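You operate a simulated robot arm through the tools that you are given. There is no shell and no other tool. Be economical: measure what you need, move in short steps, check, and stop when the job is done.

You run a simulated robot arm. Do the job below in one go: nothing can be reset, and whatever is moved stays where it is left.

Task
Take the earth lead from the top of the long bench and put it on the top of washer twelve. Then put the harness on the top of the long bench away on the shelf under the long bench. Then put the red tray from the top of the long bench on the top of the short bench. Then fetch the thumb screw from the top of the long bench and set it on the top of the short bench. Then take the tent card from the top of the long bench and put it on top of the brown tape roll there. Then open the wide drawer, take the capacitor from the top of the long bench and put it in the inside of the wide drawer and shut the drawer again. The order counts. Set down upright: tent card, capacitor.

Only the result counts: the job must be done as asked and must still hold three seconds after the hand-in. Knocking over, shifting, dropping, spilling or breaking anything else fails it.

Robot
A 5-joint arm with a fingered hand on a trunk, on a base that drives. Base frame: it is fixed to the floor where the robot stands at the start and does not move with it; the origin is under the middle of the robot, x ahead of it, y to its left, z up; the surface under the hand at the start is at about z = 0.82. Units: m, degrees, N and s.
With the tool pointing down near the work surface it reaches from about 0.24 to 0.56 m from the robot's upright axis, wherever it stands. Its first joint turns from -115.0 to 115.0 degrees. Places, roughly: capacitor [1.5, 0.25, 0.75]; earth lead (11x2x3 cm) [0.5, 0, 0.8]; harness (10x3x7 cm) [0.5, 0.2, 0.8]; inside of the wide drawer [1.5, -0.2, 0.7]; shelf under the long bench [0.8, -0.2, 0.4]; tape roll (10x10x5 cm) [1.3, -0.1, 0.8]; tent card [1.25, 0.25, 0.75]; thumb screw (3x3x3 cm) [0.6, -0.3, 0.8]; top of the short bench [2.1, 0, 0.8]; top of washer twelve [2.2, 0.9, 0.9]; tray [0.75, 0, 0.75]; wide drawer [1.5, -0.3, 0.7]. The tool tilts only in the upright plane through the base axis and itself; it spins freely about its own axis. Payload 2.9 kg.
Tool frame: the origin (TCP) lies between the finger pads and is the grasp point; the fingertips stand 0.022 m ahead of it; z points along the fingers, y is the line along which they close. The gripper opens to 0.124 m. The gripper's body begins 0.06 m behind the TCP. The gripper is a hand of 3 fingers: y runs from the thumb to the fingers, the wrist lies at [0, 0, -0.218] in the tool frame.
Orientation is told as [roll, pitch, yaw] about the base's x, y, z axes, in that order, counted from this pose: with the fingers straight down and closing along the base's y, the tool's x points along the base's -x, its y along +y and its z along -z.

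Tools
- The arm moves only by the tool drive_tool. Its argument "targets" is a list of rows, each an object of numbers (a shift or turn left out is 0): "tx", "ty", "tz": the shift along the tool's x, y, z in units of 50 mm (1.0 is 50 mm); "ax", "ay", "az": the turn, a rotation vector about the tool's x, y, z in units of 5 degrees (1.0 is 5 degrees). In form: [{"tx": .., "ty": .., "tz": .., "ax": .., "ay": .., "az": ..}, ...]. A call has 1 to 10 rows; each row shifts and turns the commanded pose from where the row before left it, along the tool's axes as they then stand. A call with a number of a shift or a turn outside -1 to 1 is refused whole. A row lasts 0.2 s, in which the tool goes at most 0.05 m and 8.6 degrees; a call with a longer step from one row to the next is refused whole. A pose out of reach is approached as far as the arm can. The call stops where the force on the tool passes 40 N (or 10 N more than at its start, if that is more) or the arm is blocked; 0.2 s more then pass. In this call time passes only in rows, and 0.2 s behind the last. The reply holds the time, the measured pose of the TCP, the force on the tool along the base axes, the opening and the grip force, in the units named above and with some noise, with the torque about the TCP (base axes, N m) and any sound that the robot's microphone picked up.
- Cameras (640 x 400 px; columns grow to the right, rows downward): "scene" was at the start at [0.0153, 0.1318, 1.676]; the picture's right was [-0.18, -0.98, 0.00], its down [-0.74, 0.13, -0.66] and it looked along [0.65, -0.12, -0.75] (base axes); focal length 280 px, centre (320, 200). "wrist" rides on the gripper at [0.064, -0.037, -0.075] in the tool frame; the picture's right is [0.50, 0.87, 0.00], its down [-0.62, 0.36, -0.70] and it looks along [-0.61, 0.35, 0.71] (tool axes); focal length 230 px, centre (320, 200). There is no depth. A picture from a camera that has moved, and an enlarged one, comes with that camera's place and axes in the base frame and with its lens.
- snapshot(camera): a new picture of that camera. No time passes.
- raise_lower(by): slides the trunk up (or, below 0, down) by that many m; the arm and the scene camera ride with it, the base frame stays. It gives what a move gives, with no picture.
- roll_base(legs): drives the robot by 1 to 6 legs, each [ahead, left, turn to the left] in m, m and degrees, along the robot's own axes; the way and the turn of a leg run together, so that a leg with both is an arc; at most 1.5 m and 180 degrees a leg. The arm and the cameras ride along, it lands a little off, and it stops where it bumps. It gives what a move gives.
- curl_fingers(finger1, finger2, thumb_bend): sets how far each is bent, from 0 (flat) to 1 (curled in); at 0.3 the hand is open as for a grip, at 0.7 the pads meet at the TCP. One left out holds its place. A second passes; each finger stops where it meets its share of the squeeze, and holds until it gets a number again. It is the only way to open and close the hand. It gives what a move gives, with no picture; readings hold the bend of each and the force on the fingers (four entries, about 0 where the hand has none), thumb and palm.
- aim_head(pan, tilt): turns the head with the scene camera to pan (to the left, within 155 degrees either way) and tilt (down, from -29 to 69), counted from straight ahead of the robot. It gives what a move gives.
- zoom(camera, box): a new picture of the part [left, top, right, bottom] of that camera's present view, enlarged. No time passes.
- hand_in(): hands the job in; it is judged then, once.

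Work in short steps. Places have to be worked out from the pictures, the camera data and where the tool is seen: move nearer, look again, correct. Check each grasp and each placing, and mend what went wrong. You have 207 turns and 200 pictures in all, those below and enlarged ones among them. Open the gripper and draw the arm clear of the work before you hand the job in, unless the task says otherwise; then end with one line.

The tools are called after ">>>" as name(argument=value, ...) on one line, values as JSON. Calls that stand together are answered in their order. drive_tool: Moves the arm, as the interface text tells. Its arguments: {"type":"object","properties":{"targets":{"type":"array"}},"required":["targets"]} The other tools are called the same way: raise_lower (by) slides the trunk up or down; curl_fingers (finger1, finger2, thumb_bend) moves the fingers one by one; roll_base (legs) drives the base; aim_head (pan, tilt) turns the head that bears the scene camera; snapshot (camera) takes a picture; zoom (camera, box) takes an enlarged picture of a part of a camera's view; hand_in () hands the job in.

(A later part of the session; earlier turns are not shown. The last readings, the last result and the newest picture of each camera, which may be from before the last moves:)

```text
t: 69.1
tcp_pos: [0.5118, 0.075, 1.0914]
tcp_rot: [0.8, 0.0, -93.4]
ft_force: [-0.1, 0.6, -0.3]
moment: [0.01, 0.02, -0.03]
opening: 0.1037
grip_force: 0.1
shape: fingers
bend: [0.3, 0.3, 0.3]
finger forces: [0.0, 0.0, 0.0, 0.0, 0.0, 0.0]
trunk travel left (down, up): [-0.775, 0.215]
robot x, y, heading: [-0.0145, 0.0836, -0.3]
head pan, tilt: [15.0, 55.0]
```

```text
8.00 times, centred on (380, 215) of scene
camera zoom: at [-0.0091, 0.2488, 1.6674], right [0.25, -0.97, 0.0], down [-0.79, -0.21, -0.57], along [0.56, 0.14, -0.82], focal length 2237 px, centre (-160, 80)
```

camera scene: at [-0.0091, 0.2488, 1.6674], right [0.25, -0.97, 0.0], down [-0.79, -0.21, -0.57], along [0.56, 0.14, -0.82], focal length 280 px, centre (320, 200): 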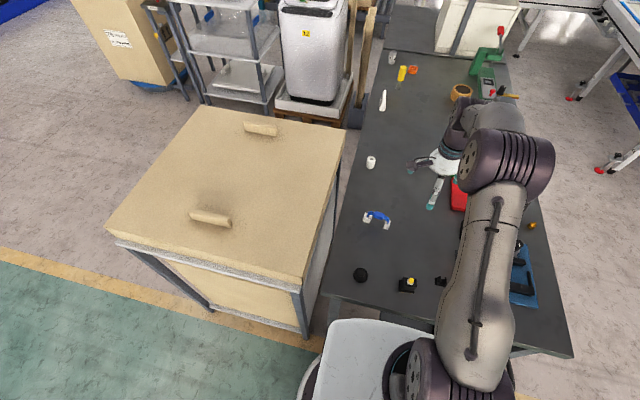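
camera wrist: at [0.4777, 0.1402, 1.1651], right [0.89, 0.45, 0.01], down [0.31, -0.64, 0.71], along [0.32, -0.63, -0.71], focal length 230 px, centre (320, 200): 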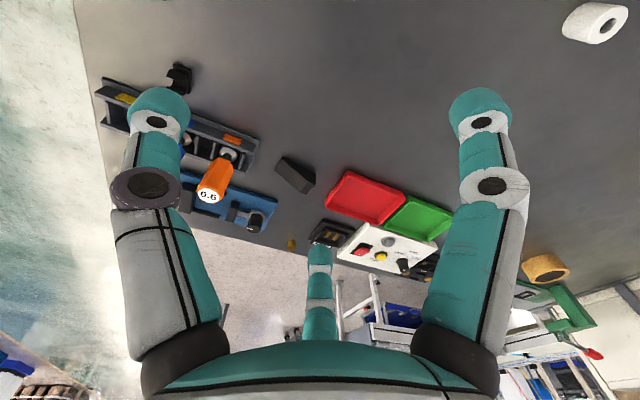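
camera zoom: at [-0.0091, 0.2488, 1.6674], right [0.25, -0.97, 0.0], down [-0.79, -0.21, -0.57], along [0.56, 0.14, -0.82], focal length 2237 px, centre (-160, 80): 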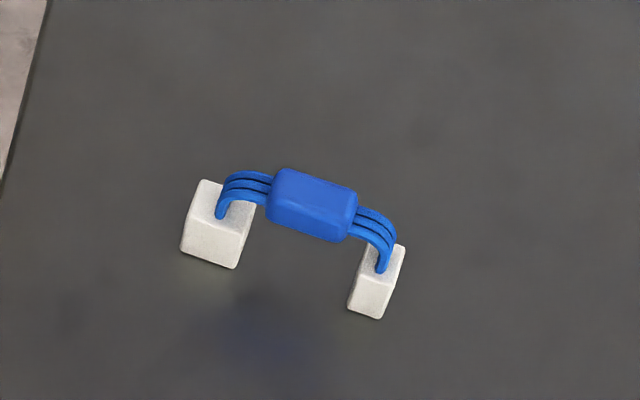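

The harness is a standing arch along y, its blue block at about (0.517, 0.178) and top z ≈ 0.88. I spin to -98°, move over it and come down to about z 0.93.

>>> drive_tool(targets=[{"tx": 0.68}, {"tx": 0.68}, {"tx": 0.68}, {"az": 0.9}, {"tz": 0.8}, {"tz": 0.8}, {"tz": 0.8}, {"tz": 0.8}])

>>> snapshot(camera="wrist")

>>> snapshot(camera="scene")

```text
t: 70.9
tcp_pos: [0.5197, 0.1755, 0.9305]
tcp_rot: [0.7, 0.2, -98.0]
ft_force: [1.0, 0.6, 0.1]
moment: [-0.03, 0.01, 0.03]
opening: 0.1037
grip_force: 0.0
shape: fingers
bend: [0.3, 0.3, 0.3]
finger forces: [0.0, 0.1, 0.0, 0.0, 0.0, 0.1]
trunk travel left (down, up): [-0.775, 0.215]
robot x, y, heading: [-0.021, 0.0842, -0.6]
head pan, tilt: [15.0, 55.0]
```

```text
166 pictures are left
camera wrist: at [0.4916, 0.2449, 1.0065], right [0.93, 0.38, 0.01], down [0.26, -0.66, 0.7], along [0.27, -0.65, -0.71], focal length 230 px, centre (320, 200)
```

wrist: 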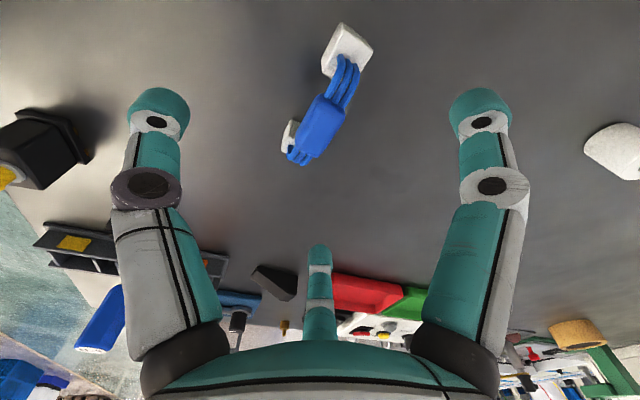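

```text
165 pictures are left
camera scene: at [-0.0081, 0.2493, 1.6674], right [0.25, -0.97, 0.0], down [-0.79, -0.21, -0.57], along [0.55, 0.14, -0.82], focal length 280 px, centre (320, 200)
```

scene: 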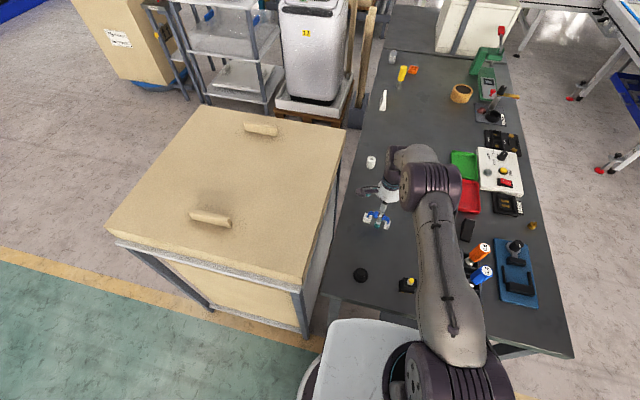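

The two views put the block at about (0.516, 0.183). I shift a little, go down to TCP z ≈ 0.875 and close.

>>> drive_tool(targets=[{"tx": 0.15, "ty": -0.07, "tz": 0.3}, {"tz": 0.4}, {"tz": 0.4}])

>>> snapshot(camera="wrist")

>>> curl_fingers(finger1=0.7, finger2=0.7, thumb_bend=0.7)

>>> snapshot(camera="wrist")

```text
t: 71.7
tcp_pos: [0.5172, 0.1834, 0.8758]
tcp_rot: [0.9, 0.3, -97.8]
ft_force: [0.2, 0.6, 0.3]
moment: [0.03, 0.0, 0.0]
opening: 0.1041
grip_force: 0.0
shape: fingers
bend: [0.3, 0.3, 0.3]
finger forces: [0.1, 0.1, 0.0, 0.1, 0.0, 0.0]
trunk travel left (down, up): [-0.775, 0.215]
robot x, y, heading: [-0.0181, 0.0841, -0.2]
head pan, tilt: [15.0, 55.0]
```

```text
164 pictures are left
camera wrist: at [0.4887, 0.2522, 0.9497], right [0.93, 0.38, 0.01], down [0.26, -0.66, 0.7], along [0.27, -0.65, -0.71], focal length 230 px, centre (320, 200)
```

wrist: 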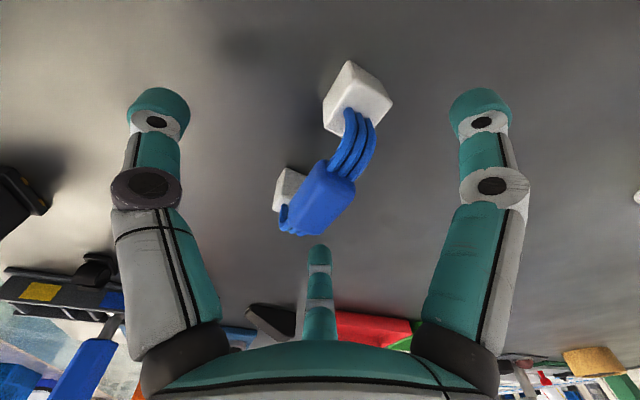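

```text
t: 72.7
tcp_pos: [0.5165, 0.1844, 0.875]
tcp_rot: [0.9, 0.3, -97.9]
ft_force: [-0.4, -0.5, -0.6]
moment: [0.04, -0.04, 0.02]
opening: 0.0119
grip_force: 7.3
shape: fingers
bend: [0.64, 0.65, 0.65]
finger forces: [4.3, 3.2, 0.1, 0.1, 6.9, 0.0]
trunk travel left (down, up): [-0.775, 0.215]
robot x, y, heading: [-0.0191, 0.0851, -0.3]
head pan, tilt: [15.0, 55.0]
```

```text
163 pictures are left
camera wrist: at [0.4886, 0.2522, 0.95], right [0.93, 0.38, 0.01], down [0.26, -0.66, 0.7], along [0.27, -0.65, -0.71], focal length 230 px, centre (320, 200)
```

wrist: 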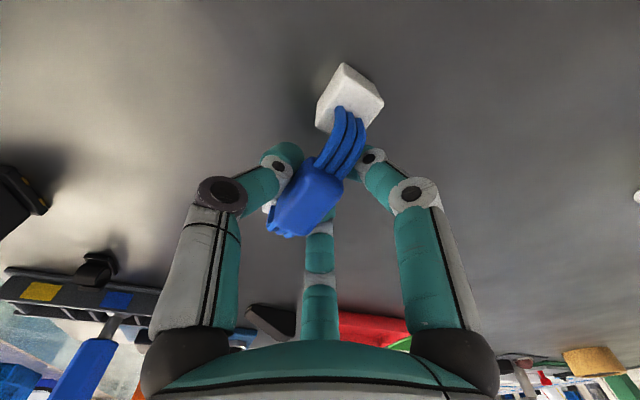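

The harness is held, at 7 N. I lift it and drive round to the right side of the bench, facing it.

>>> drive_tool(targets=[{"tz": -0.5}, {"tz": -0.9}, {"tz": -0.9}, {"tz": -0.9}, {"tz": -0.9}, {"tz": -0.9}])

>>> roll_base(legs=[[-0.3, 0, 0], [0, -1.2, 0], [1.1, 0, 0], [0, 0, 90]])

>>> aim_head(pan=0, tilt=45)

>>> snapshot(camera="scene")

>>> snapshot(camera="wrist")

```text
t: 74.1
tcp_pos: [0.515, 0.1828, 1.1281]
tcp_rot: [0.8, 0.4, -97.8]
ft_force: [0.8, 0.0, -1.5]
moment: [0.0, -0.03, -0.01]
opening: 0.0116
grip_force: 7.8
shape: fingers
bend: [0.65, 0.66, 0.65]
finger forces: [5.7, 2.7, 0.0, 0.0, 6.7, 0.1]
trunk travel left (down, up): [-0.775, 0.215]
robot x, y, heading: [-0.0179, 0.0837, -0.4]
head pan, tilt: [15.0, 55.0]
```

```text
t: 90.9
tcp_pos: [0.6633, -0.5743, 1.1269]
tcp_rot: [0.7, 0.3, -5.2]
ft_force: [0.3, -0.1, -1.2]
moment: [-0.03, 0.0, 0.04]
opening: 0.0108
grip_force: 7.1
shape: fingers
bend: [0.65, 0.66, 0.65]
finger forces: [5.4, 2.7, 0.0, 0.0, 6.4, 0.0]
trunk travel left (down, up): [-0.775, 0.215]
robot x, y, heading: [0.7889, -1.105, 92.2]
head pan, tilt: [15.0, 55.0]
```

```text
t: 91.7
tcp_pos: [0.6649, -0.5748, 1.1277]
tcp_rot: [0.8, 0.3, -5.2]
ft_force: [-0.1, 0.4, -1.0]
moment: [0.01, 0.0, 0.0]
opening: 0.0108
grip_force: 6.8
shape: fingers
bend: [0.65, 0.66, 0.65]
finger forces: [5.4, 2.6, 0.1, 0.0, 6.4, 0.0]
trunk travel left (down, up): [-0.775, 0.215]
robot x, y, heading: [0.7889, -1.1015, 92.2]
head pan, tilt: [0.0, 45.0]
```

```text
162 pictures are left
camera scene: at [0.6405, -1.0861, 1.6807], right [1.0, 0.04, 0.0], down [0.03, -0.71, -0.71], along [-0.03, 0.71, -0.71], focal length 280 px, centre (320, 200)
```

scene: 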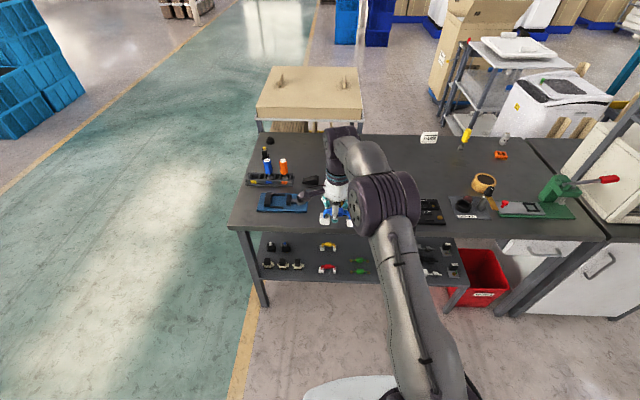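

```text
161 pictures are left
camera wrist: at [0.5979, -0.6061, 1.202], right [-0.42, 0.91, 0.01], down [0.65, 0.29, 0.7], along [0.63, 0.3, -0.71], focal length 230 px, centre (320, 200)
```

wrist: 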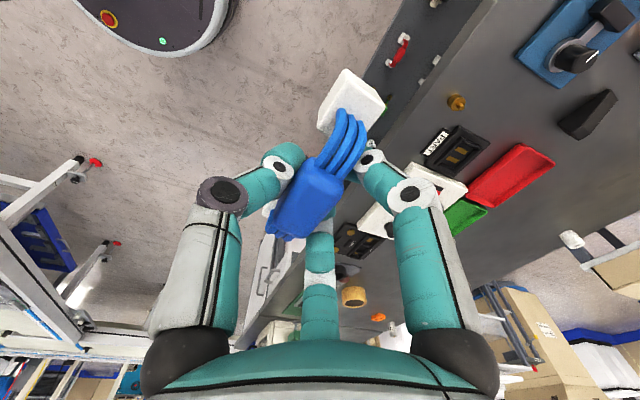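

The harness is held and clear of the bench, with the shelf below. I lower the trunk 0.45 m to look at the shelf from lower down.

>>> raise_lower(by=-0.45)

>>> aim_head(pan=0, tilt=38)

>>> snapshot(camera="scene")

>>> snapshot(camera="wrist")

```text
refused: -0.45 is not a number from -0.4 to 0.4
```

```text
t: 92.3
tcp_pos: [0.665, -0.5743, 1.1285]
tcp_rot: [0.8, 0.3, -5.1]
ft_force: [-0.1, -0.5, -0.3]
moment: [-0.04, -0.02, -0.03]
opening: 0.0109
grip_force: 7.0
shape: fingers
bend: [0.65, 0.66, 0.65]
finger forces: [5.4, 2.6, 0.0, 0.0, 6.5, 0.0]
trunk travel left (down, up): [-0.775, 0.215]
robot x, y, heading: [0.7872, -1.101, 92.1]
head pan, tilt: [0.0, 38.0]
```

```text
160 pictures are left
camera scene: at [0.6404, -1.081, 1.691], right [1.0, 0.04, 0.0], down [0.02, -0.62, -0.79], along [-0.03, 0.79, -0.62], focal length 280 px, centre (320, 200)
```

scene: 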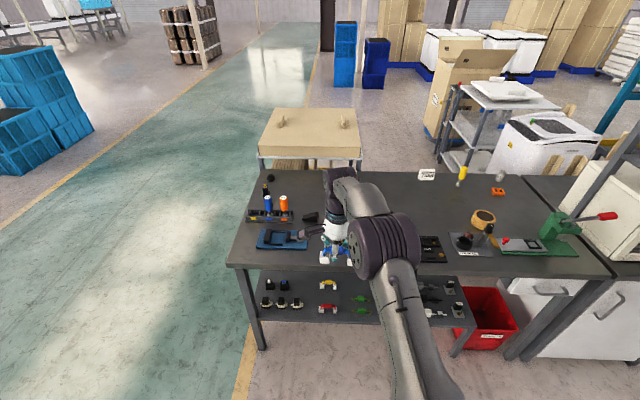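

```text
159 pictures are left
camera wrist: at [0.598, -0.6061, 1.202], right [-0.42, 0.91, 0.01], down [0.65, 0.29, 0.7], along [0.63, 0.3, -0.71], focal length 230 px, centre (320, 200)
```

wrist: 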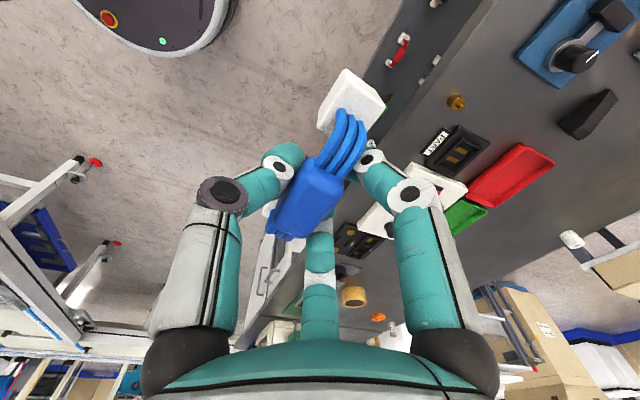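

The trunk takes at most 0.4 m per call, so I lower by that much and look at the shelf.

>>> raise_lower(by=-0.4)

>>> snapshot(camera="scene")

>>> snapshot(camera="wrist")

```text
t: 96.2
tcp_pos: [0.6649, -0.5755, 0.728]
tcp_rot: [0.9, 0.3, -5.2]
ft_force: [0.8, 0.1, -0.5]
moment: [0.01, 0.02, 0.02]
opening: 0.0105
grip_force: 7.2
shape: fingers
bend: [0.65, 0.66, 0.65]
finger forces: [5.5, 2.4, 0.0, 0.0, 6.5, 0.0]
trunk travel left (down, up): [-0.375, 0.615]
robot x, y, heading: [0.7902, -1.1028, 92.4]
head pan, tilt: [0.0, 38.0]
```

```text
158 pictures are left
camera scene: at [0.6405, -1.0811, 1.2911], right [1.0, 0.04, 0.0], down [0.02, -0.62, -0.79], along [-0.03, 0.79, -0.62], focal length 280 px, centre (320, 200)
```

scene: 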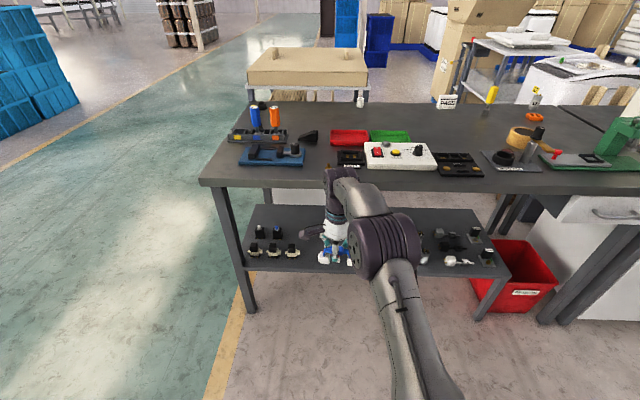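

```text
157 pictures are left
camera wrist: at [0.598, -0.6062, 0.802], right [-0.42, 0.91, 0.01], down [0.65, 0.29, 0.7], along [0.63, 0.3, -0.71], focal length 230 px, centre (320, 200)
```

wrist: 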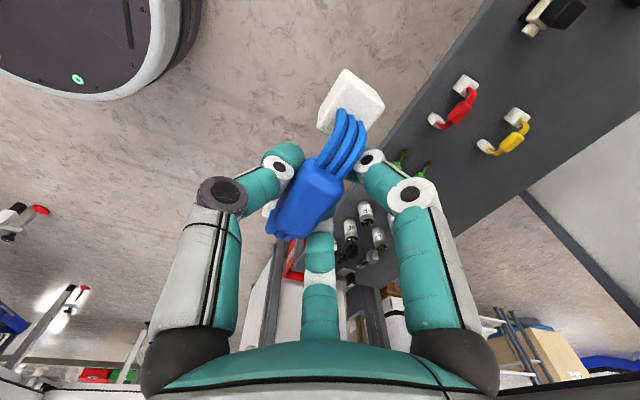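

The shelf spans about x 0.31–1.3, y -0.38–0, and holds several groups of things. The arm hides the middle, so I sidestep to see where it is free.

>>> roll_base(legs=[[0, -0.35, -2]])

>>> snapshot(camera="scene")

>>> zoom(camera="scene", box=[150, 190, 390, 310])

>>> snapshot(camera="wrist")

```text
t: 98.5
tcp_pos: [1.0418, -0.5627, 0.7279]
tcp_rot: [0.8, 0.3, -7.5]
ft_force: [-0.8, -0.1, -1.6]
moment: [-0.01, -0.02, -0.01]
opening: 0.0107
grip_force: 7.8
shape: fingers
bend: [0.65, 0.66, 0.65]
finger forces: [5.5, 2.4, 0.0, 0.0, 6.5, 0.0]
trunk travel left (down, up): [-0.375, 0.615]
robot x, y, heading: [1.1422, -1.0978, 90.1]
head pan, tilt: [0.0, 38.0]
```

```text
156 pictures are left
camera scene: at [0.9973, -1.0682, 1.2911], right [1.0, 0.0, 0.0], down [0.0, -0.62, -0.79], along [0.0, 0.79, -0.62], focal length 280 px, centre (320, 200)
```

scene: 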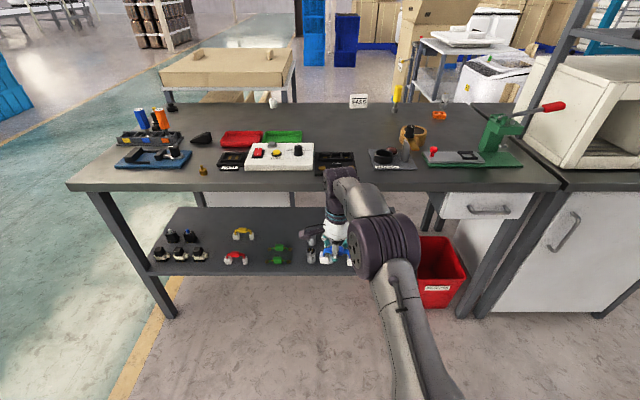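

```text
2.67 times, centred on (270, 250) of scene
camera zoom: at [0.9973, -1.0682, 1.2911], right [1.0, 0.0, 0.0], down [0.0, -0.62, -0.79], along [0.0, 0.79, -0.62], focal length 746 px, centre (453, 67)
```

zoom: 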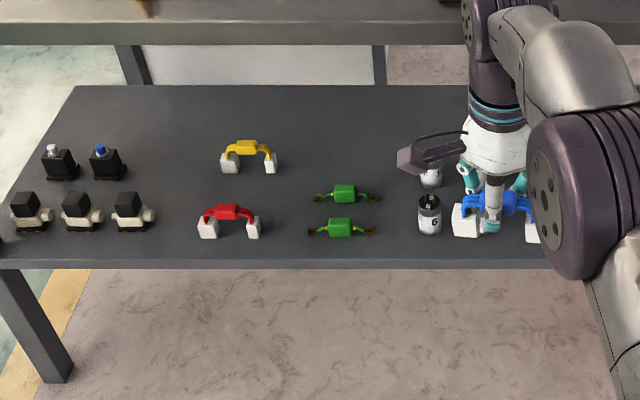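

```text
154 pictures are left
camera wrist: at [0.9734, -0.5919, 0.8021], right [-0.38, 0.92, 0.01], down [0.66, 0.26, 0.7], along [0.65, 0.28, -0.71], focal length 230 px, centre (320, 200)
```

wrist: 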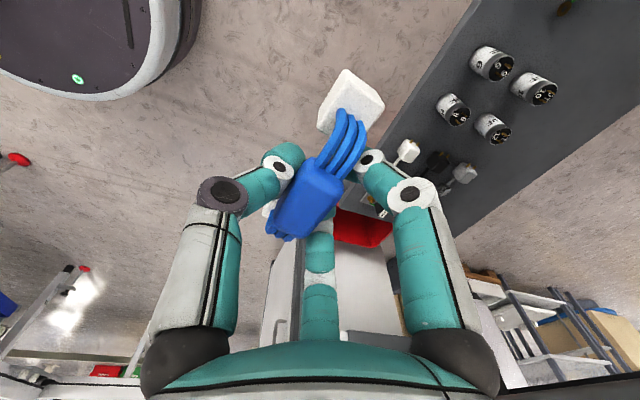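

The back strip of the shelf, around (0.83, -0.14), is free. I spin the tool so that it is square to the arm and tilt it 45° outward, so that only the hand will go under the bench top.

>>> drive_tool(targets=[{"az": -0.9}, {"az": -0.9}, {"az": -0.9}, {"az": -0.9}, {"ax": -1}, {"ax": -1}, {"ax": -1}, {"ax": -1}])

>>> drive_tool(targets=[{"ax": -1}, {"ax": -1}, {"ax": -1}, {"ax": -1}, {"ax": -1}])

>>> snapshot(camera="scene")

```text
t: 100.3
tcp_pos: [1.0417, -0.5636, 0.7275]
tcp_rot: [20.8, 0.6, 10.7]
ft_force: [0.3, -0.2, -0.5]
moment: [0.04, 0.02, 0.01]
opening: 0.0098
grip_force: 6.9
shape: fingers
bend: [0.66, 0.67, 0.65]
finger forces: [5.6, 2.2, 0.0, 0.0, 6.2, 0.0]
trunk travel left (down, up): [-0.375, 0.615]
robot x, y, heading: [1.1444, -1.0955, 89.7]
head pan, tilt: [0.0, 38.0]
```

```text
t: 101.5
tcp_pos: [1.0479, -0.5611, 0.7278]
tcp_rot: [45.9, 0.6, 11.0]
ft_force: [-0.5, 0.6, -0.2]
moment: [0.02, -0.02, 0.01]
opening: 0.0089
grip_force: 6.3
shape: fingers
bend: [0.66, 0.67, 0.66]
finger forces: [5.4, 2.0, 0.0, 0.0, 5.8, 0.1]
out of reach, approached as far as the arm can: row 2, 5
trunk travel left (down, up): [-0.375, 0.615]
robot x, y, heading: [1.143, -1.0961, 90.0]
head pan, tilt: [0.0, 38.0]
```

```text
153 pictures are left
camera scene: at [0.997, -1.0683, 1.291], right [1.0, 0.0, 0.0], down [0.0, -0.62, -0.79], along [0.0, 0.79, -0.62], focal length 280 px, centre (320, 200)
```

scene: 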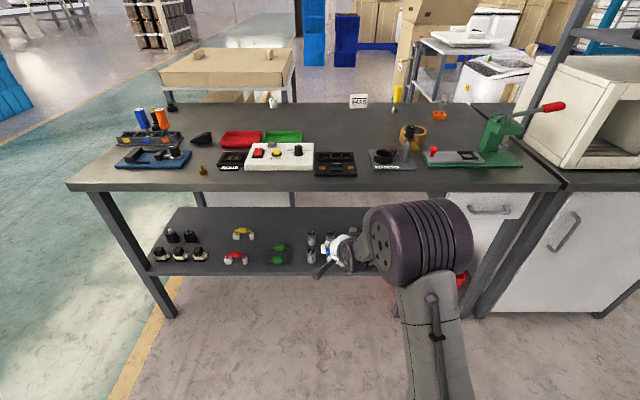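

The tilt works but the elbow sits high. I lower the trunk fully and then lift and reach with the arm, so that the elbow stays low and back.

>>> raise_lower(by=-0.37)

>>> drive_tool(targets=[{"tz": -0.55, "ty": 0.55}, {"tz": -0.55, "ty": 0.55}, {"tz": -0.55, "ty": 0.55}])

>>> aim_head(pan=0, tilt=35)

>>> snapshot(camera="scene")

```text
t: 105.0
tcp_pos: [1.0479, -0.5627, 0.3567]
tcp_rot: [45.7, 0.5, 11.0]
ft_force: [0.4, -0.7, -0.3]
moment: [-0.01, 0.02, -0.03]
opening: 0.0088
grip_force: 6.5
shape: fingers
bend: [0.66, 0.68, 0.66]
finger forces: [5.5, 1.9, 0.0, 0.0, 5.8, 0.0]
trunk travel left (down, up): [-0.005, 0.985]
robot x, y, heading: [1.1469, -1.0967, 89.9]
head pan, tilt: [0.0, 38.0]
```

```text
t: 105.8
tcp_pos: [1.0484, -0.563, 0.4734]
tcp_rot: [45.8, 0.4, 11.0]
ft_force: [-0.3, -1.1, -1.3]
moment: [0.01, 0.0, 0.01]
opening: 0.0083
grip_force: 6.7
shape: fingers
bend: [0.66, 0.68, 0.66]
finger forces: [6.3, 1.9, 0.0, 0.0, 5.6, 0.0]
trunk travel left (down, up): [-0.005, 0.985]
robot x, y, heading: [1.1409, -1.0951, 90.3]
head pan, tilt: [0.0, 38.0]
```

```text
t: 106.5
tcp_pos: [1.0473, -0.5623, 0.4719]
tcp_rot: [45.8, 0.4, 11.0]
ft_force: [0.7, -0.9, -0.8]
moment: [0.0, 0.03, -0.01]
opening: 0.0083
grip_force: 6.7
shape: fingers
bend: [0.66, 0.68, 0.66]
finger forces: [6.4, 1.9, 0.0, 0.0, 5.6, 0.0]
trunk travel left (down, up): [-0.005, 0.985]
robot x, y, heading: [1.1483, -1.0944, 90.1]
head pan, tilt: [0.0, 35.0]
```

```text
152 pictures are left
camera scene: at [0.997, -1.0666, 0.9256], right [1.0, 0.0, 0.0], down [0.0, -0.57, -0.82], along [0.0, 0.82, -0.57], focal length 280 px, centre (320, 200)
```

scene: 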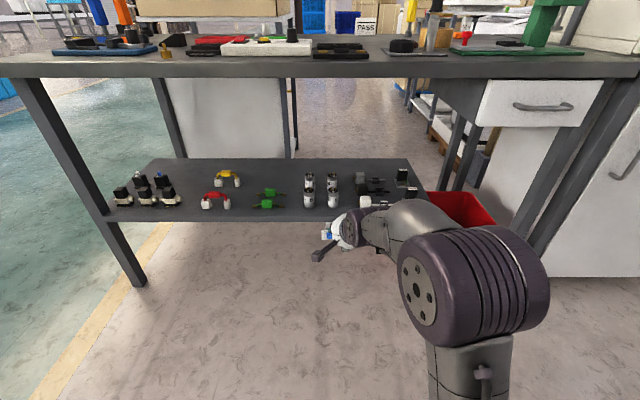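

The elbow is now below the bench top's underside. I raise and extend a little, then strafe to x ≈ 0.93; the hand stays outside the shelf.

>>> drive_tool(targets=[{"tz": 0.2, "ty": 0.65}, {"tz": 0.2, "ty": 0.65}])

>>> roll_base(legs=[[0, 0.21, 0]])

>>> snapshot(camera="scene")

>>> snapshot(camera="wrist")

```text
t: 107.1
tcp_pos: [1.0373, -0.5052, 0.5072]
tcp_rot: [45.7, 0.5, 10.9]
ft_force: [0.9, -0.3, -0.2]
moment: [-0.03, 0.02, 0.0]
opening: 0.0078
grip_force: 7.1
shape: fingers
bend: [0.66, 0.68, 0.66]
finger forces: [6.7, 1.8, 0.1, 0.0, 5.5, 0.0]
trunk travel left (down, up): [-0.005, 0.985]
robot x, y, heading: [1.1438, -1.0933, 90.0]
head pan, tilt: [0.0, 35.0]
```

```text
t: 108.7
tcp_pos: [0.8271, -0.5043, 0.5063]
tcp_rot: [45.8, 0.4, 11.0]
ft_force: [-0.7, -0.1, 0.0]
moment: [-0.03, -0.02, -0.03]
opening: 0.0076
grip_force: 7.1
shape: fingers
bend: [0.66, 0.68, 0.66]
finger forces: [6.8, 1.8, 0.0, 0.1, 5.4, 0.1]
trunk travel left (down, up): [-0.005, 0.985]
robot x, y, heading: [0.9332, -1.0967, 89.9]
head pan, tilt: [0.0, 35.0]
```

```text
151 pictures are left
camera scene: at [0.7873, -1.0669, 0.9256], right [1.0, 0.0, 0.0], down [0.0, -0.57, -0.82], along [0.0, 0.82, -0.57], focal length 280 px, centre (320, 200)
```

scene: 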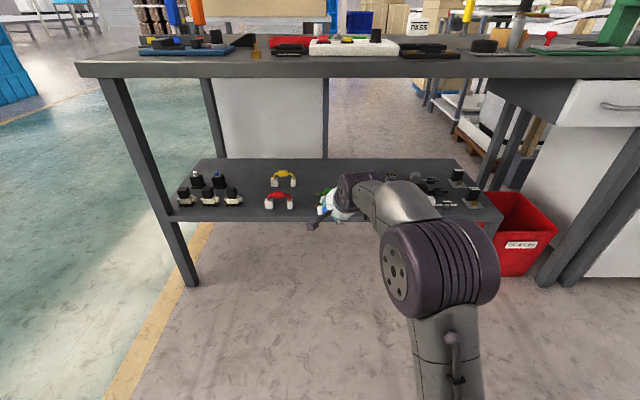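

```text
150 pictures are left
camera wrist: at [0.7798, -0.5952, 0.5325], right [-0.6, 0.5, 0.62], down [0.66, -0.13, 0.74], along [0.45, 0.86, -0.25], focal length 230 px, centre (320, 200)
```

wrist: 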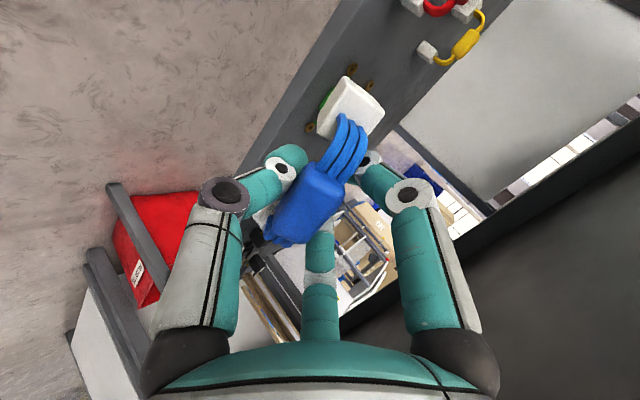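

The harness bottom, at z ≈ 0.46, clears the leads on the shelf. I drive ahead so that the TCP comes to y ≈ -0.145.

>>> roll_base(legs=[[0.18, 0, 0], [0.18, 0, 0]])

>>> snapshot(camera="scene")

>>> snapshot(camera="wrist")

```text
t: 111.3
tcp_pos: [0.826, -0.1435, 0.5069]
tcp_rot: [45.9, 0.5, 11.2]
ft_force: [0.4, -0.6, -0.5]
moment: [-0.02, -0.05, 0.0]
opening: 0.0078
grip_force: 6.8
shape: fingers
bend: [0.66, 0.68, 0.66]
finger forces: [6.7, 1.8, 0.0, 0.0, 5.5, 0.0]
trunk travel left (down, up): [-0.005, 0.985]
robot x, y, heading: [0.9348, -0.7338, 90.3]
head pan, tilt: [0.0, 35.0]
```

```text
149 pictures are left
camera scene: at [0.7866, -0.7053, 0.9256], right [1.0, 0.0, 0.0], down [0.0, -0.57, -0.82], along [0.0, 0.82, -0.57], focal length 280 px, centre (320, 200)
```

scene: 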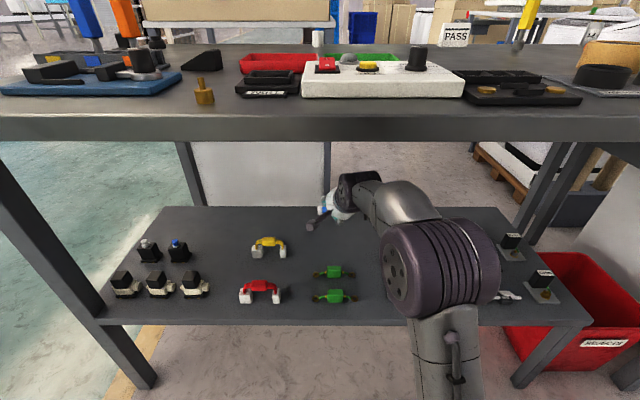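

```text
148 pictures are left
camera wrist: at [0.7782, -0.2336, 0.5325], right [-0.6, 0.5, 0.62], down [0.66, -0.13, 0.74], along [0.45, 0.86, -0.25], focal length 230 px, centre (320, 200)
```

wrist: 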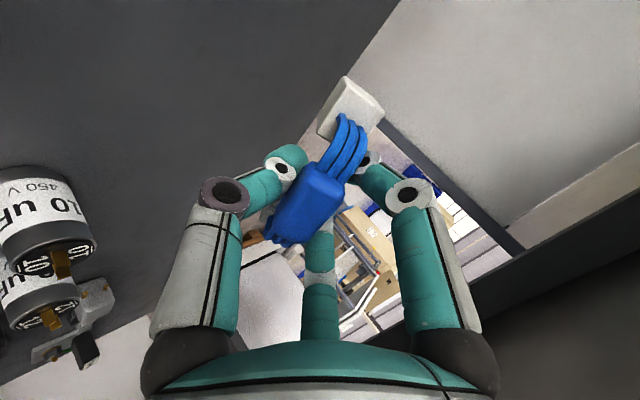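

The hand is in over the free strip, with nothing close. I lower straight down 50 mm, then creep.

>>> drive_tool(targets=[{"tz": 0.35, "ty": -0.36}, {"tz": 0.35, "ty": -0.36}])

>>> drive_tool(targets=[{"tz": 0.06, "ty": -0.06}])

>>> snapshot(camera="wrist")

```text
t: 111.9
tcp_pos: [0.8248, -0.1444, 0.4572]
tcp_rot: [45.9, 0.5, 11.1]
ft_force: [-0.3, 0.2, -1.3]
moment: [0.03, -0.01, 0.0]
opening: 0.0076
grip_force: 7.1
shape: fingers
bend: [0.66, 0.68, 0.66]
finger forces: [6.8, 1.9, 0.0, 0.0, 5.5, 0.0]
trunk travel left (down, up): [-0.005, 0.985]
robot x, y, heading: [0.9333, -0.7353, 90.3]
head pan, tilt: [0.0, 35.0]
```

```text
t: 112.3
tcp_pos: [0.8253, -0.1444, 0.4516]
tcp_rot: [45.7, 0.4, 11.1]
ft_force: [0.2, 0.0, 0.0]
moment: [-0.03, -0.01, 0.02]
opening: 0.0076
grip_force: 7.2
shape: fingers
bend: [0.66, 0.68, 0.66]
finger forces: [7.0, 1.8, 0.0, 0.0, 5.4, 0.0]
trunk travel left (down, up): [-0.005, 0.985]
robot x, y, heading: [0.9325, -0.7372, 90.2]
head pan, tilt: [0.0, 35.0]
```

```text
147 pictures are left
camera wrist: at [0.7776, -0.2342, 0.4784], right [-0.6, 0.5, 0.62], down [0.66, -0.13, 0.74], along [0.45, 0.86, -0.25], focal length 230 px, centre (320, 200)
```

wrist: 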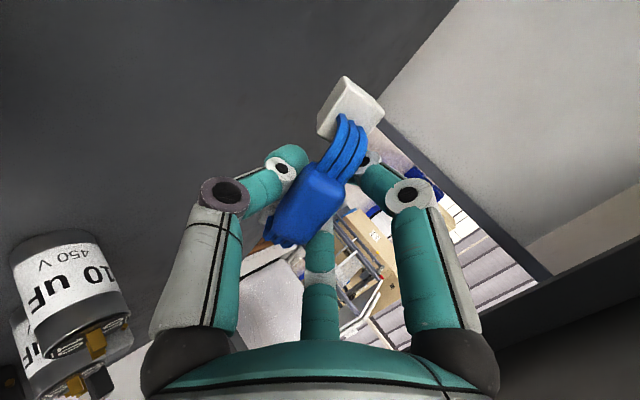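

No contact yet, so I creep lower.

>>> drive_tool(targets=[{"tz": 0.05, "ty": -0.05}])

>>> drive_tool(targets=[{"tz": 0.05, "ty": -0.05}])

>>> zoom(camera="scene", box=[260, 150, 420, 280])

```text
t: 112.7
tcp_pos: [0.8239, -0.1442, 0.449]
tcp_rot: [45.8, 0.4, 11.1]
ft_force: [0.6, -0.4, -0.8]
moment: [0.03, -0.02, 0.0]
opening: 0.0077
grip_force: 7.2
shape: fingers
bend: [0.66, 0.68, 0.66]
finger forces: [6.9, 1.8, 0.0, 0.0, 5.4, 0.0]
trunk travel left (down, up): [-0.005, 0.985]
robot x, y, heading: [0.9324, -0.7366, 90.4]
head pan, tilt: [0.0, 35.0]
```

```text
t: 113.1
tcp_pos: [0.824, -0.1432, 0.4457]
tcp_rot: [45.9, 0.5, 11.1]
ft_force: [-0.6, -0.7, -0.3]
moment: [-0.03, 0.0, 0.02]
opening: 0.0078
grip_force: 7.2
shape: fingers
bend: [0.66, 0.68, 0.66]
finger forces: [7.0, 1.8, 0.1, 0.1, 5.3, 0.0]
trunk travel left (down, up): [-0.005, 0.985]
robot x, y, heading: [0.9301, -0.7337, 90.0]
head pan, tilt: [0.0, 35.0]
```

```text
3.08 times, centred on (340, 215) of scene
camera zoom: at [0.7866, -0.7053, 0.9256], right [1.0, 0.0, 0.0], down [0.0, -0.57, -0.82], along [0.0, 0.82, -0.57], focal length 860 px, centre (258, 154)
```

zoom: 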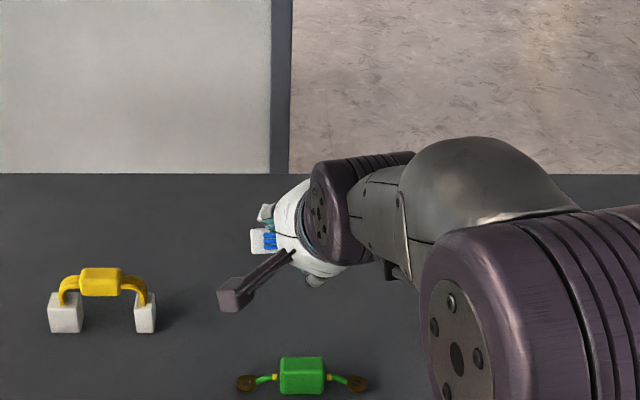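

It is close to the shelf. A few more small steps.

>>> drive_tool(targets=[{"tz": 0.06, "ty": -0.06}])

>>> drive_tool(targets=[{"tz": 0.05, "ty": -0.05}])

```text
t: 113.5
tcp_pos: [0.8243, -0.1437, 0.4407]
tcp_rot: [45.8, 0.5, 11.2]
ft_force: [0.4, -0.2, -0.2]
moment: [-0.04, 0.01, -0.06]
opening: 0.0074
grip_force: 7.2
shape: fingers
bend: [0.66, 0.68, 0.66]
finger forces: [7.0, 1.8, 0.1, 0.1, 5.4, 0.0]
trunk travel left (down, up): [-0.005, 0.985]
robot x, y, heading: [0.9331, -0.7326, 90.3]
head pan, tilt: [0.0, 35.0]
```

```text
t: 113.9
tcp_pos: [0.8249, -0.1425, 0.4374]
tcp_rot: [45.8, 0.5, 11.1]
ft_force: [-0.4, 0.6, -1.4]
moment: [-0.01, -0.03, -0.01]
opening: 0.0074
grip_force: 6.7
shape: fingers
bend: [0.66, 0.68, 0.66]
finger forces: [7.0, 1.7, 0.0, 0.1, 5.4, 0.0]
trunk travel left (down, up): [-0.005, 0.985]
robot x, y, heading: [0.9306, -0.7354, 89.8]
head pan, tilt: [0.0, 35.0]
```

Still free. I keep creeping.

>>> drive_tool(targets=[{"tz": 0.05, "ty": -0.05}])

>>> drive_tool(targets=[{"tz": 0.05, "ty": -0.05}])

>>> zoom(camera="scene", box=[300, 180, 380, 240])

```text
t: 114.3
tcp_pos: [0.8242, -0.1432, 0.4334]
tcp_rot: [45.8, 0.5, 11.2]
ft_force: [0.4, -0.7, -0.8]
moment: [0.0, 0.02, 0.01]
opening: 0.0075
grip_force: 6.8
shape: fingers
bend: [0.66, 0.68, 0.66]
finger forces: [7.1, 1.7, 0.1, 0.0, 5.4, 0.0]
trunk travel left (down, up): [-0.005, 0.985]
robot x, y, heading: [0.9337, -0.7325, 90.3]
head pan, tilt: [0.0, 35.0]
```

```text
t: 114.7
tcp_pos: [0.8239, -0.1435, 0.4296]
tcp_rot: [45.7, 0.5, 11.2]
ft_force: [0.3, -0.2, 0.1]
moment: [0.0, 0.02, -0.03]
opening: 0.0075
grip_force: 7.3
shape: fingers
bend: [0.66, 0.68, 0.66]
finger forces: [7.1, 1.8, 0.0, 0.0, 5.4, 0.1]
trunk travel left (down, up): [-0.005, 0.985]
robot x, y, heading: [0.9351, -0.7343, 90.7]
head pan, tilt: [0.0, 35.0]
```

```text
6.67 times, centred on (340, 210) of scene
camera zoom: at [0.7866, -0.7053, 0.9256], right [1.0, 0.0, 0.0], down [0.0, -0.57, -0.82], along [0.0, 0.82, -0.57], focal length 1864 px, centre (187, 133)
```

zoom: 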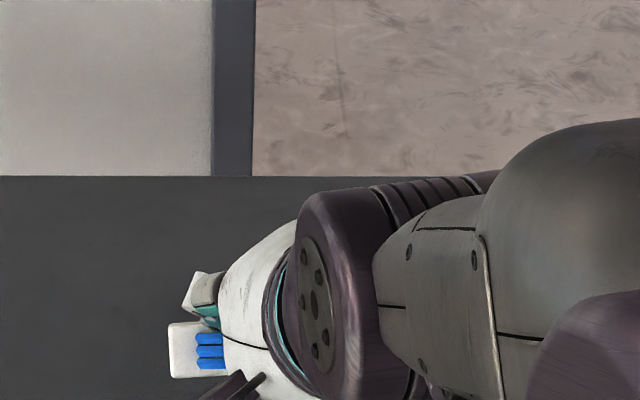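

By its line of sight the connector is nearly at the shelf. I step on.

>>> drive_tool(targets=[{"tz": 0.05, "ty": -0.05}])

>>> drive_tool(targets=[{"tz": 0.05, "ty": -0.05}])

```text
t: 115.1
tcp_pos: [0.8243, -0.1428, 0.4271]
tcp_rot: [45.8, 0.5, 11.1]
ft_force: [-0.4, -0.9, -0.6]
moment: [0.01, 0.03, -0.01]
opening: 0.0076
grip_force: 7.2
shape: fingers
bend: [0.67, 0.68, 0.66]
finger forces: [7.1, 1.8, 0.1, 0.1, 5.4, 0.0]
trunk travel left (down, up): [-0.005, 0.985]
robot x, y, heading: [0.9342, -0.7316, 90.1]
head pan, tilt: [0.0, 35.0]
```

```text
t: 115.5
tcp_pos: [0.8247, -0.1421, 0.4234]
tcp_rot: [45.9, 0.5, 11.0]
ft_force: [0.0, -1.1, -0.6]
moment: [-0.01, 0.0, 0.01]
opening: 0.0074
grip_force: 7.4
shape: fingers
bend: [0.67, 0.68, 0.66]
finger forces: [7.2, 1.8, 0.0, 0.1, 5.2, 0.0]
trunk travel left (down, up): [-0.005, 0.985]
robot x, y, heading: [0.9324, -0.7352, 90.3]
head pan, tilt: [0.0, 35.0]
```

Still no contact, so I continue.

>>> drive_tool(targets=[{"tz": 0.06, "ty": -0.06}])

>>> drive_tool(targets=[{"tz": 0.05, "ty": -0.05}])

>>> snapshot(camera="wrist")

```text
t: 115.9
tcp_pos: [0.8247, -0.1426, 0.4185]
tcp_rot: [45.8, 0.5, 11.2]
ft_force: [-0.1, -1.1, -0.3]
moment: [0.0, -0.01, 0.01]
opening: 0.0075
grip_force: 7.3
shape: fingers
bend: [0.67, 0.68, 0.66]
finger forces: [7.2, 1.7, 0.0, 0.1, 5.3, 0.1]
trunk travel left (down, up): [-0.005, 0.985]
robot x, y, heading: [0.9339, -0.7341, 90.0]
head pan, tilt: [0.0, 35.0]
```

```text
t: 116.3
tcp_pos: [0.824, -0.1429, 0.415]
tcp_rot: [45.8, 0.5, 11.1]
ft_force: [0.2, 0.6, -0.1]
moment: [-0.03, -0.01, 0.01]
opening: 0.0073
grip_force: 6.8
shape: fingers
bend: [0.67, 0.68, 0.66]
finger forces: [7.1, 1.8, 0.0, 0.0, 5.3, 0.1]
trunk travel left (down, up): [-0.005, 0.985]
robot x, y, heading: [0.9371, -0.7356, 90.1]
head pan, tilt: [0.0, 35.0]
```

```text
144 pictures are left
camera wrist: at [0.7772, -0.2334, 0.4411], right [-0.6, 0.5, 0.62], down [0.66, -0.13, 0.74], along [0.45, 0.86, -0.25], focal length 230 px, centre (320, 200)
```

wrist: 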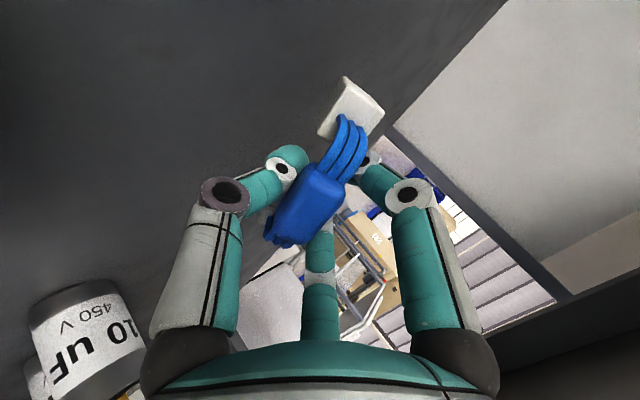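

The shelf must be lower than I estimated. I go on down with care.

>>> drive_tool(targets=[{"tz": 0.07, "ty": -0.07}])

>>> drive_tool(targets=[{"tz": 0.06, "ty": -0.06}])

>>> zoom(camera="scene", box=[270, 170, 390, 260])

```text
t: 116.7
tcp_pos: [0.824, -0.143, 0.4105]
tcp_rot: [45.8, 0.5, 11.0]
ft_force: [0.0, -0.2, -0.2]
moment: [-0.02, 0.05, 0.02]
opening: 0.0076
grip_force: 7.2
shape: fingers
bend: [0.67, 0.68, 0.66]
finger forces: [7.3, 1.8, 0.0, 0.1, 5.2, 0.0]
trunk travel left (down, up): [-0.005, 0.985]
robot x, y, heading: [0.9352, -0.7373, 90.2]
head pan, tilt: [0.0, 35.0]
```

```text
t: 117.1
tcp_pos: [0.8256, -0.1426, 0.4076]
tcp_rot: [45.9, 0.4, 11.1]
ft_force: [-0.3, 0.3, 0.1]
moment: [-0.03, -0.01, 0.0]
opening: 0.0075
grip_force: 7.8
shape: fingers
bend: [0.67, 0.68, 0.66]
finger forces: [7.4, 1.8, 0.0, 0.0, 5.3, 0.0]
trunk travel left (down, up): [-0.005, 0.985]
robot x, y, heading: [0.9325, -0.7354, 90.4]
head pan, tilt: [0.0, 35.0]
```

```text
4.44 times, centred on (330, 215) of scene
camera zoom: at [0.7866, -0.7053, 0.9256], right [1.0, 0.0, 0.0], down [0.0, -0.57, -0.82], along [0.0, 0.82, -0.57], focal length 1243 px, centre (276, 133)
```

zoom: 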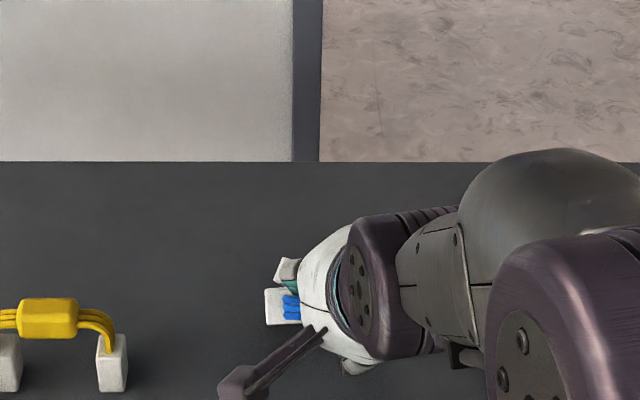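

Still no contact. I continue downward, since the force stop guards the move.

>>> drive_tool(targets=[{"tz": 0.07, "ty": -0.07}])

>>> drive_tool(targets=[{"tz": 0.06, "ty": -0.06}])

>>> drive_tool(targets=[{"tz": 0.06, "ty": -0.06}])

```text
t: 117.5
tcp_pos: [0.8243, -0.1424, 0.4017]
tcp_rot: [45.9, 0.3, 11.1]
ft_force: [-0.7, -0.1, 1.3]
moment: [0.02, 0.0, 0.01]
opening: 0.0065
grip_force: 8.0
shape: fingers
bend: [0.67, 0.68, 0.66]
finger forces: [9.0, 1.5, 0.1, 0.1, 5.2, 0.1]
trunk travel left (down, up): [-0.005, 0.985]
robot x, y, heading: [0.9346, -0.7333, 90.2]
head pan, tilt: [0.0, 35.0]
```

```text
t: 117.9
tcp_pos: [0.825, -0.1444, 0.3965]
tcp_rot: [45.8, 0.4, 11.2]
ft_force: [0.2, -0.7, -0.6]
moment: [0.07, 0.0, -0.03]
opening: 0.0042
grip_force: 5.8
shape: fingers
bend: [0.68, 0.69, 0.67]
finger forces: [5.9, 1.6, 0.1, 0.1, 4.3, 0.0]
trunk travel left (down, up): [-0.005, 0.985]
robot x, y, heading: [0.9314, -0.7349, 90.4]
head pan, tilt: [0.0, 35.0]
```

```text
t: 118.3
tcp_pos: [0.8244, -0.1434, 0.3916]
tcp_rot: [45.8, 0.4, 11.1]
ft_force: [-0.7, -0.5, 1.4]
moment: [0.05, 0.02, 0.0]
opening: 0.0031
grip_force: 5.8
shape: fingers
bend: [0.69, 0.69, 0.67]
finger forces: [5.7, 1.1, 0.0, 0.0, 3.8, 0.0]
trunk travel left (down, up): [-0.005, 0.985]
robot x, y, heading: [0.9367, -0.7355, 90.0]
head pan, tilt: [0.0, 35.0]
```

Contact shows at about 0.402, and the harness is turning in the fingers. I look.

>>> snapshot(camera="wrist")

>>> zoom(camera="scene", box=[290, 180, 370, 240])

```text
142 pictures are left
camera wrist: at [0.7775, -0.2327, 0.4182], right [-0.6, 0.5, 0.63], down [0.66, -0.13, 0.74], along [0.45, 0.86, -0.25], focal length 230 px, centre (320, 200)
```

wrist: 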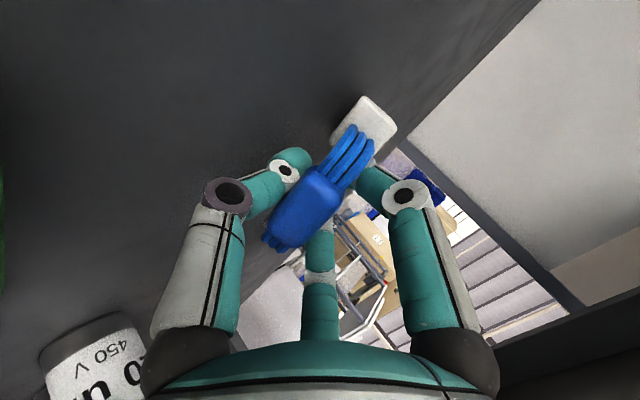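

```text
6.67 times, centred on (330, 210) of scene
camera zoom: at [0.7866, -0.7054, 0.9256], right [1.0, 0.0, 0.0], down [0.0, -0.57, -0.82], along [0.0, 0.82, -0.57], focal length 1864 px, centre (253, 133)
```

zoom: 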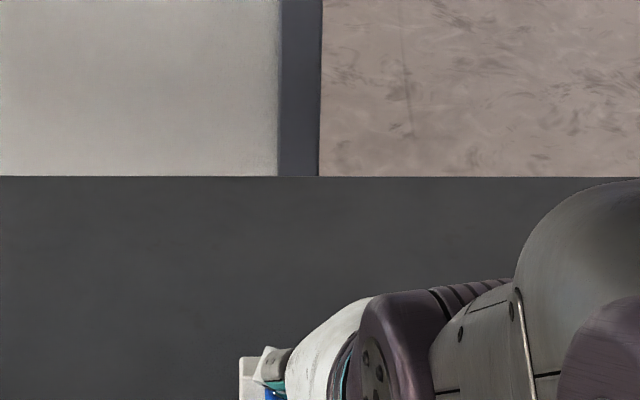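

The harness has folded flat toward the shelf. I open the two upper fingers and ease the thumb a little.

>>> curl_fingers(finger1=0.45, finger2=0.45, thumb_bend=0.62)

>>> snapshot(camera="wrist")

```text
t: 119.3
tcp_pos: [0.825, -0.1425, 0.3924]
tcp_rot: [45.9, 0.4, 11.1]
ft_force: [-0.4, -0.2, 2.2]
moment: [0.1, -0.04, -0.04]
opening: 0.0213
grip_force: 12.8
shape: fingers
bend: [0.58, 0.57, 0.62]
finger forces: [12.6, 11.1, 0.1, 0.1, 2.0, 0.0]
trunk travel left (down, up): [-0.005, 0.985]
robot x, y, heading: [0.9321, -0.7345, 90.4]
head pan, tilt: [0.0, 35.0]
```

```text
140 pictures are left
camera wrist: at [0.7775, -0.2327, 0.4183], right [-0.6, 0.5, 0.63], down [0.66, -0.13, 0.74], along [0.45, 0.86, -0.25], focal length 230 px, centre (320, 200)
```

wrist: 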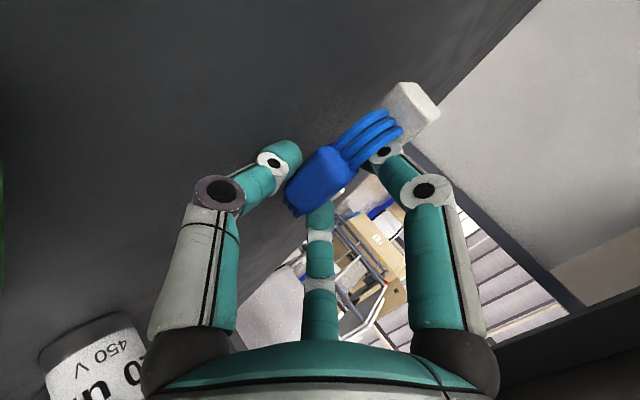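

The fingers are inside the arch and blocked sideways. I relax them, rise 15 mm and open only the thumb, so that the harness drops onto the shelf.

>>> curl_fingers(finger1=0.62, finger2=0.62)

>>> drive_tool(targets=[{"tz": -0.11, "ty": 0.11}, {"tz": -0.11, "ty": 0.11}])

>>> curl_fingers(thumb_bend=0.48)

>>> snapshot(camera="wrist")

```text
t: 120.3
tcp_pos: [0.8249, -0.1422, 0.3925]
tcp_rot: [45.7, 0.4, 11.1]
ft_force: [0.8, -0.7, 0.8]
moment: [0.02, 0.0, -0.03]
opening: 0.0184
grip_force: 2.2
shape: fingers
bend: [0.6, 0.6, 0.62]
finger forces: [2.0, 1.1, 0.0, 0.1, 1.6, 0.0]
trunk travel left (down, up): [-0.005, 0.985]
robot x, y, heading: [0.9346, -0.7368, 90.2]
head pan, tilt: [0.0, 35.0]
```

```text
t: 120.9
tcp_pos: [0.8242, -0.1431, 0.4089]
tcp_rot: [45.8, 0.4, 11.1]
ft_force: [0.1, -0.2, -0.5]
moment: [-0.01, -0.05, 0.0]
opening: 0.0175
grip_force: 1.9
shape: fingers
bend: [0.62, 0.61, 0.62]
finger forces: [3.0, 0.4, 0.0, 0.0, 0.4, 0.0]
trunk travel left (down, up): [-0.005, 0.985]
robot x, y, heading: [0.9346, -0.7341, 90.2]
head pan, tilt: [0.0, 35.0]
```

```text
t: 121.9
tcp_pos: [0.8247, -0.1426, 0.4087]
tcp_rot: [45.9, 0.5, 11.1]
ft_force: [0.1, -0.3, 2.8]
moment: [-0.02, -0.02, 0.02]
opening: 0.034
grip_force: 2.2
shape: fingers
bend: [0.62, 0.62, 0.5]
finger forces: [1.4, 0.1, 0.0, 0.0, 3.2, 0.1]
trunk travel left (down, up): [-0.005, 0.985]
robot x, y, heading: [0.9371, -0.7375, 90.1]
head pan, tilt: [0.0, 35.0]
```

```text
139 pictures are left
camera wrist: at [0.7771, -0.2327, 0.4344], right [-0.6, 0.5, 0.63], down [0.66, -0.13, 0.74], along [0.45, 0.86, -0.25], focal length 230 px, centre (320, 200)
```

wrist: 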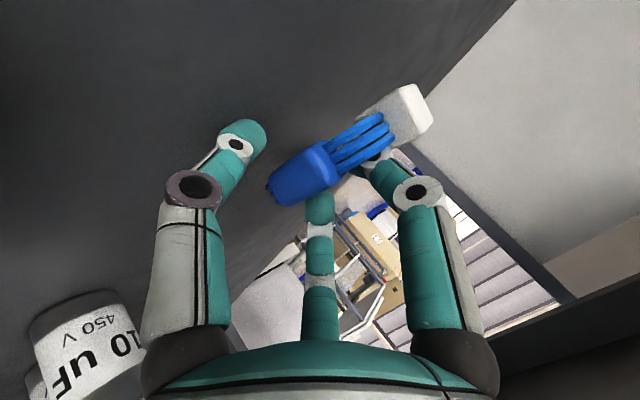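

The harness is off the thumb and resting on the shelf. I rise straight up 20 mm and check that it stays behind.

>>> drive_tool(targets=[{"tz": -0.15, "ty": 0.15}, {"tz": -0.15, "ty": 0.15}])

>>> snapshot(camera="wrist")

```text
t: 122.5
tcp_pos: [0.8246, -0.1432, 0.4299]
tcp_rot: [45.8, 0.4, 11.0]
ft_force: [0.3, 0.3, 0.1]
moment: [-0.02, 0.03, 0.0]
opening: 0.0376
grip_force: 0.5
shape: fingers
bend: [0.62, 0.62, 0.48]
finger forces: [0.0, 0.0, 0.0, 0.0, 0.2, 0.0]
trunk travel left (down, up): [-0.005, 0.985]
robot x, y, heading: [0.9307, -0.734, 90.1]
head pan, tilt: [0.0, 35.0]
```

```text
138 pictures are left
camera wrist: at [0.7778, -0.2337, 0.4552], right [-0.6, 0.5, 0.62], down [0.66, -0.13, 0.74], along [0.45, 0.86, -0.25], focal length 230 px, centre (320, 200)
```

wrist: 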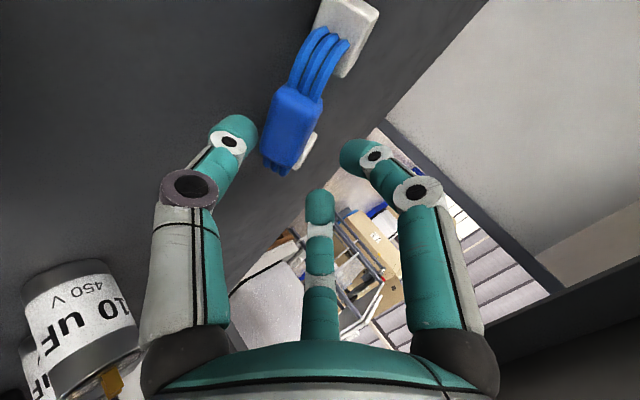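

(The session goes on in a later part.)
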